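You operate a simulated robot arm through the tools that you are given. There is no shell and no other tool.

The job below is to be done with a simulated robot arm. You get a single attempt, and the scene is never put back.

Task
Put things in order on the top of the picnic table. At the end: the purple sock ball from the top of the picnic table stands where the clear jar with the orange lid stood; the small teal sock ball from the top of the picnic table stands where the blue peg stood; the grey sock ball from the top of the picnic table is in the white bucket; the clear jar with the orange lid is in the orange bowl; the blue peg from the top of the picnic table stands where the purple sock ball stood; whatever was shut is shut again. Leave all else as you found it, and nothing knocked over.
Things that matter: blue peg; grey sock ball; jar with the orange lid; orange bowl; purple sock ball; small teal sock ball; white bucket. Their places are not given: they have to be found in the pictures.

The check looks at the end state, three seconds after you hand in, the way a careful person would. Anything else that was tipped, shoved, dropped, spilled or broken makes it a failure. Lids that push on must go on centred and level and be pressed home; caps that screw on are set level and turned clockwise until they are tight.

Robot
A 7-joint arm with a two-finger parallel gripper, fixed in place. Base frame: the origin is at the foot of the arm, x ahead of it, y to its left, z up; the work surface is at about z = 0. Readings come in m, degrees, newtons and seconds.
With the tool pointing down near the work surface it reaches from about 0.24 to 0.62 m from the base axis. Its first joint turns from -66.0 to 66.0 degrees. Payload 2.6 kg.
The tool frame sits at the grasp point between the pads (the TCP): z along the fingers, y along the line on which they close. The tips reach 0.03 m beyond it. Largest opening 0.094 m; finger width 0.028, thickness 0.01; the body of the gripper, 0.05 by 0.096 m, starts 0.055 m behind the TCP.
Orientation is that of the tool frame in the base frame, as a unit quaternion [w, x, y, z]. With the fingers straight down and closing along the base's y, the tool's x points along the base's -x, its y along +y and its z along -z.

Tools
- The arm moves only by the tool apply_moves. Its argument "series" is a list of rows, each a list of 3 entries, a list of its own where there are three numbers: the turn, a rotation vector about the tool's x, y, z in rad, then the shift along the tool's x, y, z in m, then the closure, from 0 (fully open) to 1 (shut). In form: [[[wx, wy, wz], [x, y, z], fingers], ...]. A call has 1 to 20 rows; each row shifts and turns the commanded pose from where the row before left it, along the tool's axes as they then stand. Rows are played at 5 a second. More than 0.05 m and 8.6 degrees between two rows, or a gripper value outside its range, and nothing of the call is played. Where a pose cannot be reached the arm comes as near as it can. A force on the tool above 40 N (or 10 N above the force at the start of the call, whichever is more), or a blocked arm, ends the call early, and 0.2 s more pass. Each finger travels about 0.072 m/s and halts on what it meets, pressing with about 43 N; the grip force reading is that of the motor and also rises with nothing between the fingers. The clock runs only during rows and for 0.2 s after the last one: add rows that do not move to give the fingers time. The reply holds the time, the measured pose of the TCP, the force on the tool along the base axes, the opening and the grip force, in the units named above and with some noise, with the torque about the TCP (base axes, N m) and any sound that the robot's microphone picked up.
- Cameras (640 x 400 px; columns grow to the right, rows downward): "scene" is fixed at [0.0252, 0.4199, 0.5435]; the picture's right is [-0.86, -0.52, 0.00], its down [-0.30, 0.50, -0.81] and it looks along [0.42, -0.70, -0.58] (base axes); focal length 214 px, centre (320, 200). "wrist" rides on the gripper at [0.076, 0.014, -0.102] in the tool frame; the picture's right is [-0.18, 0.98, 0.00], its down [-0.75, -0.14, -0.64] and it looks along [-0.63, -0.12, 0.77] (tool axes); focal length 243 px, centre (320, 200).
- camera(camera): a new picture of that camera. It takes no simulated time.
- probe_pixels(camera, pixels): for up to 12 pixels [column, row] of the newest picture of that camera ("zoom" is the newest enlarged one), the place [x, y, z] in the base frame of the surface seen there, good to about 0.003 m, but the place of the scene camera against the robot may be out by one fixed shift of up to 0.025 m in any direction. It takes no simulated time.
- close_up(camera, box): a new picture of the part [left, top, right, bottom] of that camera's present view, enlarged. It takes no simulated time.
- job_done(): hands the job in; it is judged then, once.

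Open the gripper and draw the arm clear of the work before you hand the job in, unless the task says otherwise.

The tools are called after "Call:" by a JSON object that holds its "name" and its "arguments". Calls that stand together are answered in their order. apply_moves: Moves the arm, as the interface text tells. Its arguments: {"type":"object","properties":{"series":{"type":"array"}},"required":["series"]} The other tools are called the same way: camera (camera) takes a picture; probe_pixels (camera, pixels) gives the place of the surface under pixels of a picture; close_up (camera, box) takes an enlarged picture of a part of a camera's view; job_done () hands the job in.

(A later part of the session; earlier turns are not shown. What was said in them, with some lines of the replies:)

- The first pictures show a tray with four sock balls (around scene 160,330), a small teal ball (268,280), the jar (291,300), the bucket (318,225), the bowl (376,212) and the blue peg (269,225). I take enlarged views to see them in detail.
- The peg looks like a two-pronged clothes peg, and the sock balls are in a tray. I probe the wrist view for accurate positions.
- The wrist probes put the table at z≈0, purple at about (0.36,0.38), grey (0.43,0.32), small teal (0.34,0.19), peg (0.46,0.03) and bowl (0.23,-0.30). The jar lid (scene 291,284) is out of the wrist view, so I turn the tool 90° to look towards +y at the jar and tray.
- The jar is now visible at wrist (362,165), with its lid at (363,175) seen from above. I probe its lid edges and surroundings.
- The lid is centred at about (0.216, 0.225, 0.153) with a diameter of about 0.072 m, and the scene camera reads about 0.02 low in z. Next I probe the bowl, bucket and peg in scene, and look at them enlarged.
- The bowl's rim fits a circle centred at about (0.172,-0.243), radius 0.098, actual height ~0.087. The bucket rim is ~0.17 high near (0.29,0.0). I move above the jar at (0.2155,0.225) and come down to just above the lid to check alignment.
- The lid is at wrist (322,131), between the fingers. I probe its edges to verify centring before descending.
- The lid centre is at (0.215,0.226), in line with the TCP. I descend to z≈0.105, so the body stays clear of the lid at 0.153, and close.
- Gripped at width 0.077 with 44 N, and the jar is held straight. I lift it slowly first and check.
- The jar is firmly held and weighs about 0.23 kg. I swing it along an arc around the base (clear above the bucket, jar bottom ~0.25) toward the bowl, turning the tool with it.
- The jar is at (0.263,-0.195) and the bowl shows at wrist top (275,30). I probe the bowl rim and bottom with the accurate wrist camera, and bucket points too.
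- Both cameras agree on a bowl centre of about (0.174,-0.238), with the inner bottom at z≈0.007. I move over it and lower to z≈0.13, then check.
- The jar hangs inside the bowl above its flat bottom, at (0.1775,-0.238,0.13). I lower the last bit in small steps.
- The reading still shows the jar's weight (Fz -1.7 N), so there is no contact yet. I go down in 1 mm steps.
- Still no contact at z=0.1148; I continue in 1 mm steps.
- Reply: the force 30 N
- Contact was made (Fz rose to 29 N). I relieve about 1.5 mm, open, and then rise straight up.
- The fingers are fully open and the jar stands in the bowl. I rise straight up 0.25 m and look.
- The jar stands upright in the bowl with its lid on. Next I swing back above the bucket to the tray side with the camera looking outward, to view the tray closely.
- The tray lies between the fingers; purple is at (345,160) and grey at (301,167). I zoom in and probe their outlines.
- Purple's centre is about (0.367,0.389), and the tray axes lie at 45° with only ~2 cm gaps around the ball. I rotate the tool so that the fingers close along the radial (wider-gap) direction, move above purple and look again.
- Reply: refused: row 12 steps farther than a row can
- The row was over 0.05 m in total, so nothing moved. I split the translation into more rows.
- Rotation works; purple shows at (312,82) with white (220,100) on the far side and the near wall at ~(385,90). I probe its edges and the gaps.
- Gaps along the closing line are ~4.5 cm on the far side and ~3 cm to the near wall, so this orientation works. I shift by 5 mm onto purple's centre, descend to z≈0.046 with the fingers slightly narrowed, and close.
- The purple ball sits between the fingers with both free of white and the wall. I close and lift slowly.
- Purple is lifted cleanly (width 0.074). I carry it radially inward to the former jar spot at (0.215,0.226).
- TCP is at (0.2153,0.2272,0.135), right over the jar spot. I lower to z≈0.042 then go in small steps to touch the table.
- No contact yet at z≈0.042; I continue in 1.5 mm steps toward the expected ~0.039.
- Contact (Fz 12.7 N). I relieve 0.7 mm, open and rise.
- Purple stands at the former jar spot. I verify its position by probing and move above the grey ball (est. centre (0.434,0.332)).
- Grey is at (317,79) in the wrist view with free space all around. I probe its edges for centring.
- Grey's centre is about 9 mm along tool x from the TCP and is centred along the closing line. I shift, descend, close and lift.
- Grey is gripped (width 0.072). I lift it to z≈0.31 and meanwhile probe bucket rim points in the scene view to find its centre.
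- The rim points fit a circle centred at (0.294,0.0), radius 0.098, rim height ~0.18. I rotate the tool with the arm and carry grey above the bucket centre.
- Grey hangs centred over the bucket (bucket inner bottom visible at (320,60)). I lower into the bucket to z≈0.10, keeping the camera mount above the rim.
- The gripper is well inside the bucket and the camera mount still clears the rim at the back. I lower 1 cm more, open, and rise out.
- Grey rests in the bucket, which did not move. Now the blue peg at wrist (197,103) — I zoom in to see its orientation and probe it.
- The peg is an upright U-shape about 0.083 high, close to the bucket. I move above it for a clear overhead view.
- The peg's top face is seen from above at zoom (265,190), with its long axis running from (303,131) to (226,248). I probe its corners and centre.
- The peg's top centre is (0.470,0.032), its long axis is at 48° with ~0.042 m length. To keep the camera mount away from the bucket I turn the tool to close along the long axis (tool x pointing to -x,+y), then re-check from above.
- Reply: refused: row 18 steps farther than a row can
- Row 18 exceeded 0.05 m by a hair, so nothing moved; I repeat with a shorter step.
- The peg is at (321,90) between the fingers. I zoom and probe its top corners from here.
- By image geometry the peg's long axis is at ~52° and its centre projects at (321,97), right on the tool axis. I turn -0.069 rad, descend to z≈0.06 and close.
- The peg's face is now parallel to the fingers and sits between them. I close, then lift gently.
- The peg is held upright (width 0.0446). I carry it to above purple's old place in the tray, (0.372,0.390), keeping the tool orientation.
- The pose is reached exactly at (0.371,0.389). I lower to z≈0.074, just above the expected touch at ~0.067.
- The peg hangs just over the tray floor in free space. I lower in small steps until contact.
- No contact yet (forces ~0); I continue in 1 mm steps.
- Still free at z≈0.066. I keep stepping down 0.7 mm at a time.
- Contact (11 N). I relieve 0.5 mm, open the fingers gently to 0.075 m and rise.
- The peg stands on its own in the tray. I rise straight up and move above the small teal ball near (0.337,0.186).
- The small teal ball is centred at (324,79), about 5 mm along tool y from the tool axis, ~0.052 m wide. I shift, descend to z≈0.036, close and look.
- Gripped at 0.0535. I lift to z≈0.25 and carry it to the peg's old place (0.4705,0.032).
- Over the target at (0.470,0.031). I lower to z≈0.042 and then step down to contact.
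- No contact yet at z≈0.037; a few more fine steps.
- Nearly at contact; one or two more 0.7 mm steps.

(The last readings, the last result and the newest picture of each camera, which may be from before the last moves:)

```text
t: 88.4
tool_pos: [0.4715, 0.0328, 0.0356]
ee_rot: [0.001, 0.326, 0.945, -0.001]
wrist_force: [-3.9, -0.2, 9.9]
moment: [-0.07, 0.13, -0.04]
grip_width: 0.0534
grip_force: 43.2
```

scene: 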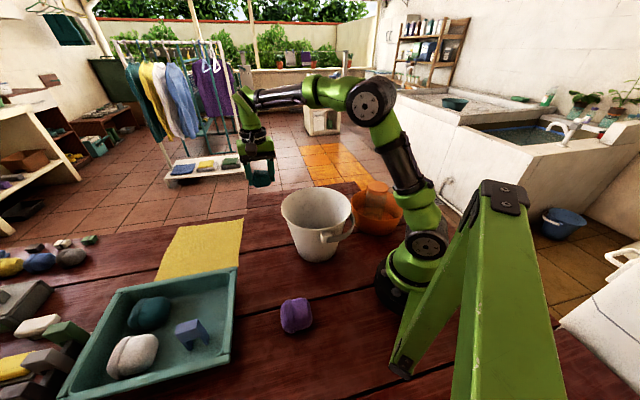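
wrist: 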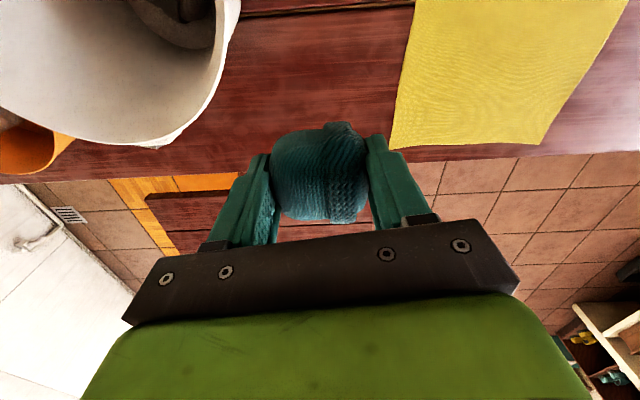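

Contact (9.9 N). I relieve 0.4 mm, open the fingers partway and rise clear.

Call:
{"name": "apply_moves", "arguments": {"series": [[[0, 0, 0], [0, 0, -0.0004], 1], [[0, 0, 0], [0, 0, 0], 0.35], [[0, 0, 0], [0, 0, 0], 0.2], [[0, 0, 0], [0, 0, 0], 0.1], [[0, 0, 0], [0, 0, 0], 0.1], [[0, 0, 0], [0, 0, -0.02], 0.1], [[0, 0, 0], [0, 0, -0.045], 0.1], [[0, 0, 0], [0, 0, -0.045], 0.1], [[0, 0, 0], [0, 0, -0.045], 0.1], [[0, 0, 0], [0, 0, -0.045], 0.1], [[0, 0, 0], [0, 0, -0.045], 0], [[0, 0, 0], [0, 0, 0], 0]]}}

Call:
{"name": "camera", "arguments": {"camera": "wrist"}}

Call:
{"name": "camera", "arguments": {"camera": "scene"}}

Call:
{"name": "close_up", "arguments": {"camera": "scene", "box": [220, 170, 420, 345]}}

Call:
{"name": "close_up", "arguments": {"camera": "scene", "box": [0, 220, 260, 400]}}

```text
t: 91.0
tool_pos: [0.4725, 0.0333, 0.2807]
ee_rot: [0.001, 0.326, 0.945, 0.0]
wrist_force: [0.7, 0.8, 1.1]
moment: [0.03, 0.01, 0.03]
grip_width: 0.0936
grip_force: 0.0
```

```text
taken
```

wrist: 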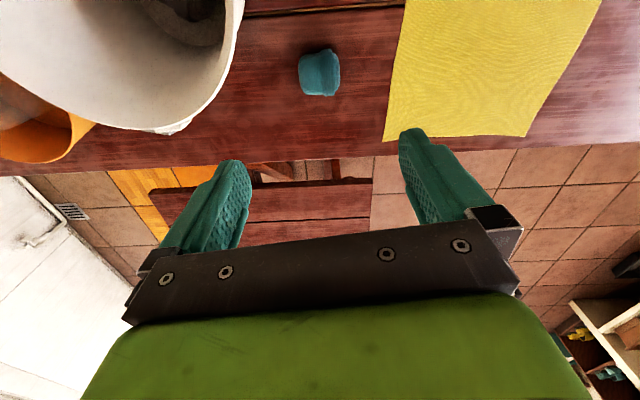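

```text
taken
```

scene: 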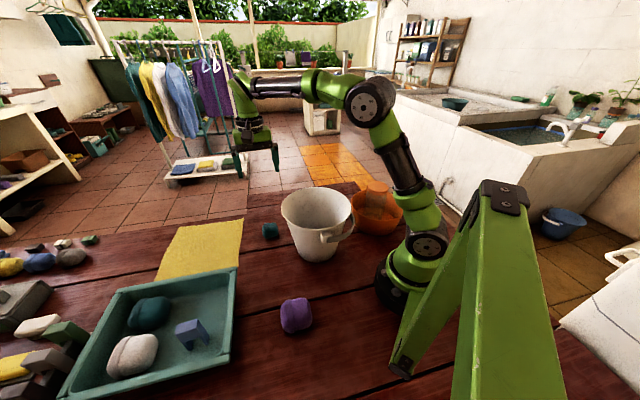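

```text
2.29 times, centred on (320, 258) of scene
```

zoom: 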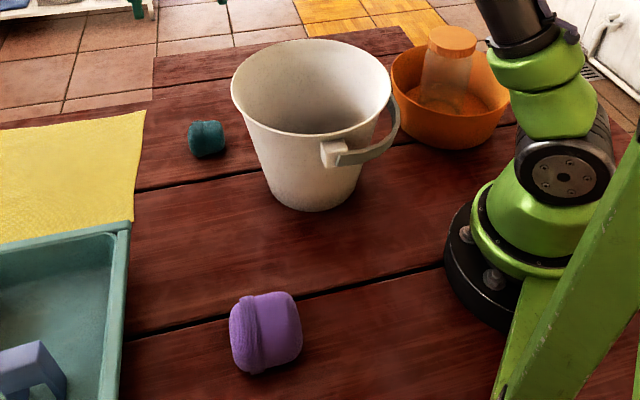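

```text
2.22 times, centred on (130, 310) of scene
```

zoom: 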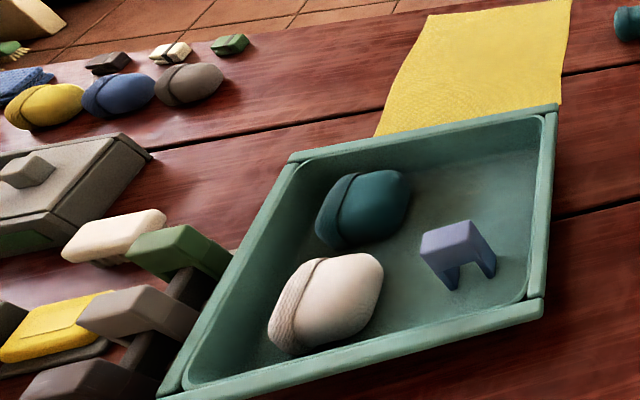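

All items look right: purple at the jar's spot, peg upright in the tray, teal at the peg's spot, jar upright in the bowl, grey in the bucket, and nothing else disturbed. I raise the arm clear and take a final check.

Call:
{"name": "apply_moves", "arguments": {"series": [[[0, 0, 0], [0, 0, -0.04], 0], [[0, 0, 0], [0, 0, -0.04], 0], [[0, 0, 0], [0.03, 0, -0.03], 0], [[0, 0, 0], [0.03, 0, 0], 0], [[0, 0, 0], [0.03, 0, 0], 0], [[0, 0, 0], [0, 0, 0], 0], [[0, 0, 0], [0, 0, 0], 0]]}}

Call:
{"name": "camera", "arguments": {"camera": "scene"}}

Call:
{"name": "camera", "arguments": {"camera": "wrist"}}

```text
t: 92.6
tool_pos: [0.3991, 0.0887, 0.39]
ee_rot: [0.0, 0.325, 0.946, 0.0]
wrist_force: [-0.6, 0.1, 0.2]
moment: [-0.02, 0.03, 0.01]
grip_width: 0.0943
grip_force: 0.1
```

```text
taken
```

scene: 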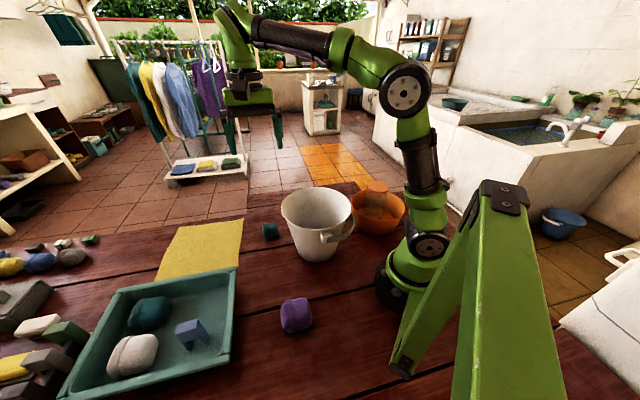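

```text
taken
```

wrist: 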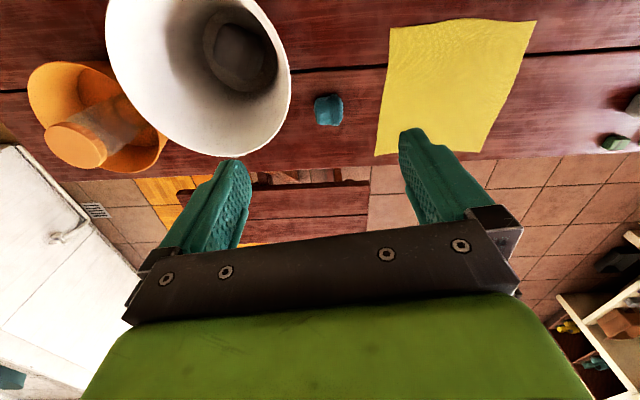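

The final views confirm the layout: jar in bowl, grey in bucket (240,50 in wrist), teal at the peg's spot (328,110), peg upright in the tray, purple at the jar's spot. The gripper is open and clear, so I hand the job in.

Call:
{"name": "job_done", "arguments": {}}

```text
The job is handed in.
```

The job is handed in, and the last pictures show everything where the task asked. I got no verdict back after handing in.

- **Jar with the orange lid:** it stands upright in the orange bowl, with its lid on.
- **Purple sock ball:** it stands where the jar stood, within about 2 mm by the wrist camera.
- **Grey sock ball:** it is in the white bucket. I let it fall about 4 to 5 cm inside, so the camera mount stayed clear of the rim. The bucket did not visibly move.
- **Blue peg:** it stands upright in the tray where the purple sock ball was.
- **Small teal sock ball:** it stands where the blue peg was.

I took "small teal" to be the one outside the tray, since it is clearly smaller than the teal one inside. I took "grey" to be the one in the tray; the other grey ball lies out of the arm's reach.

Nothing else looks moved or knocked over. The gripper is open and the arm is clear of the work.
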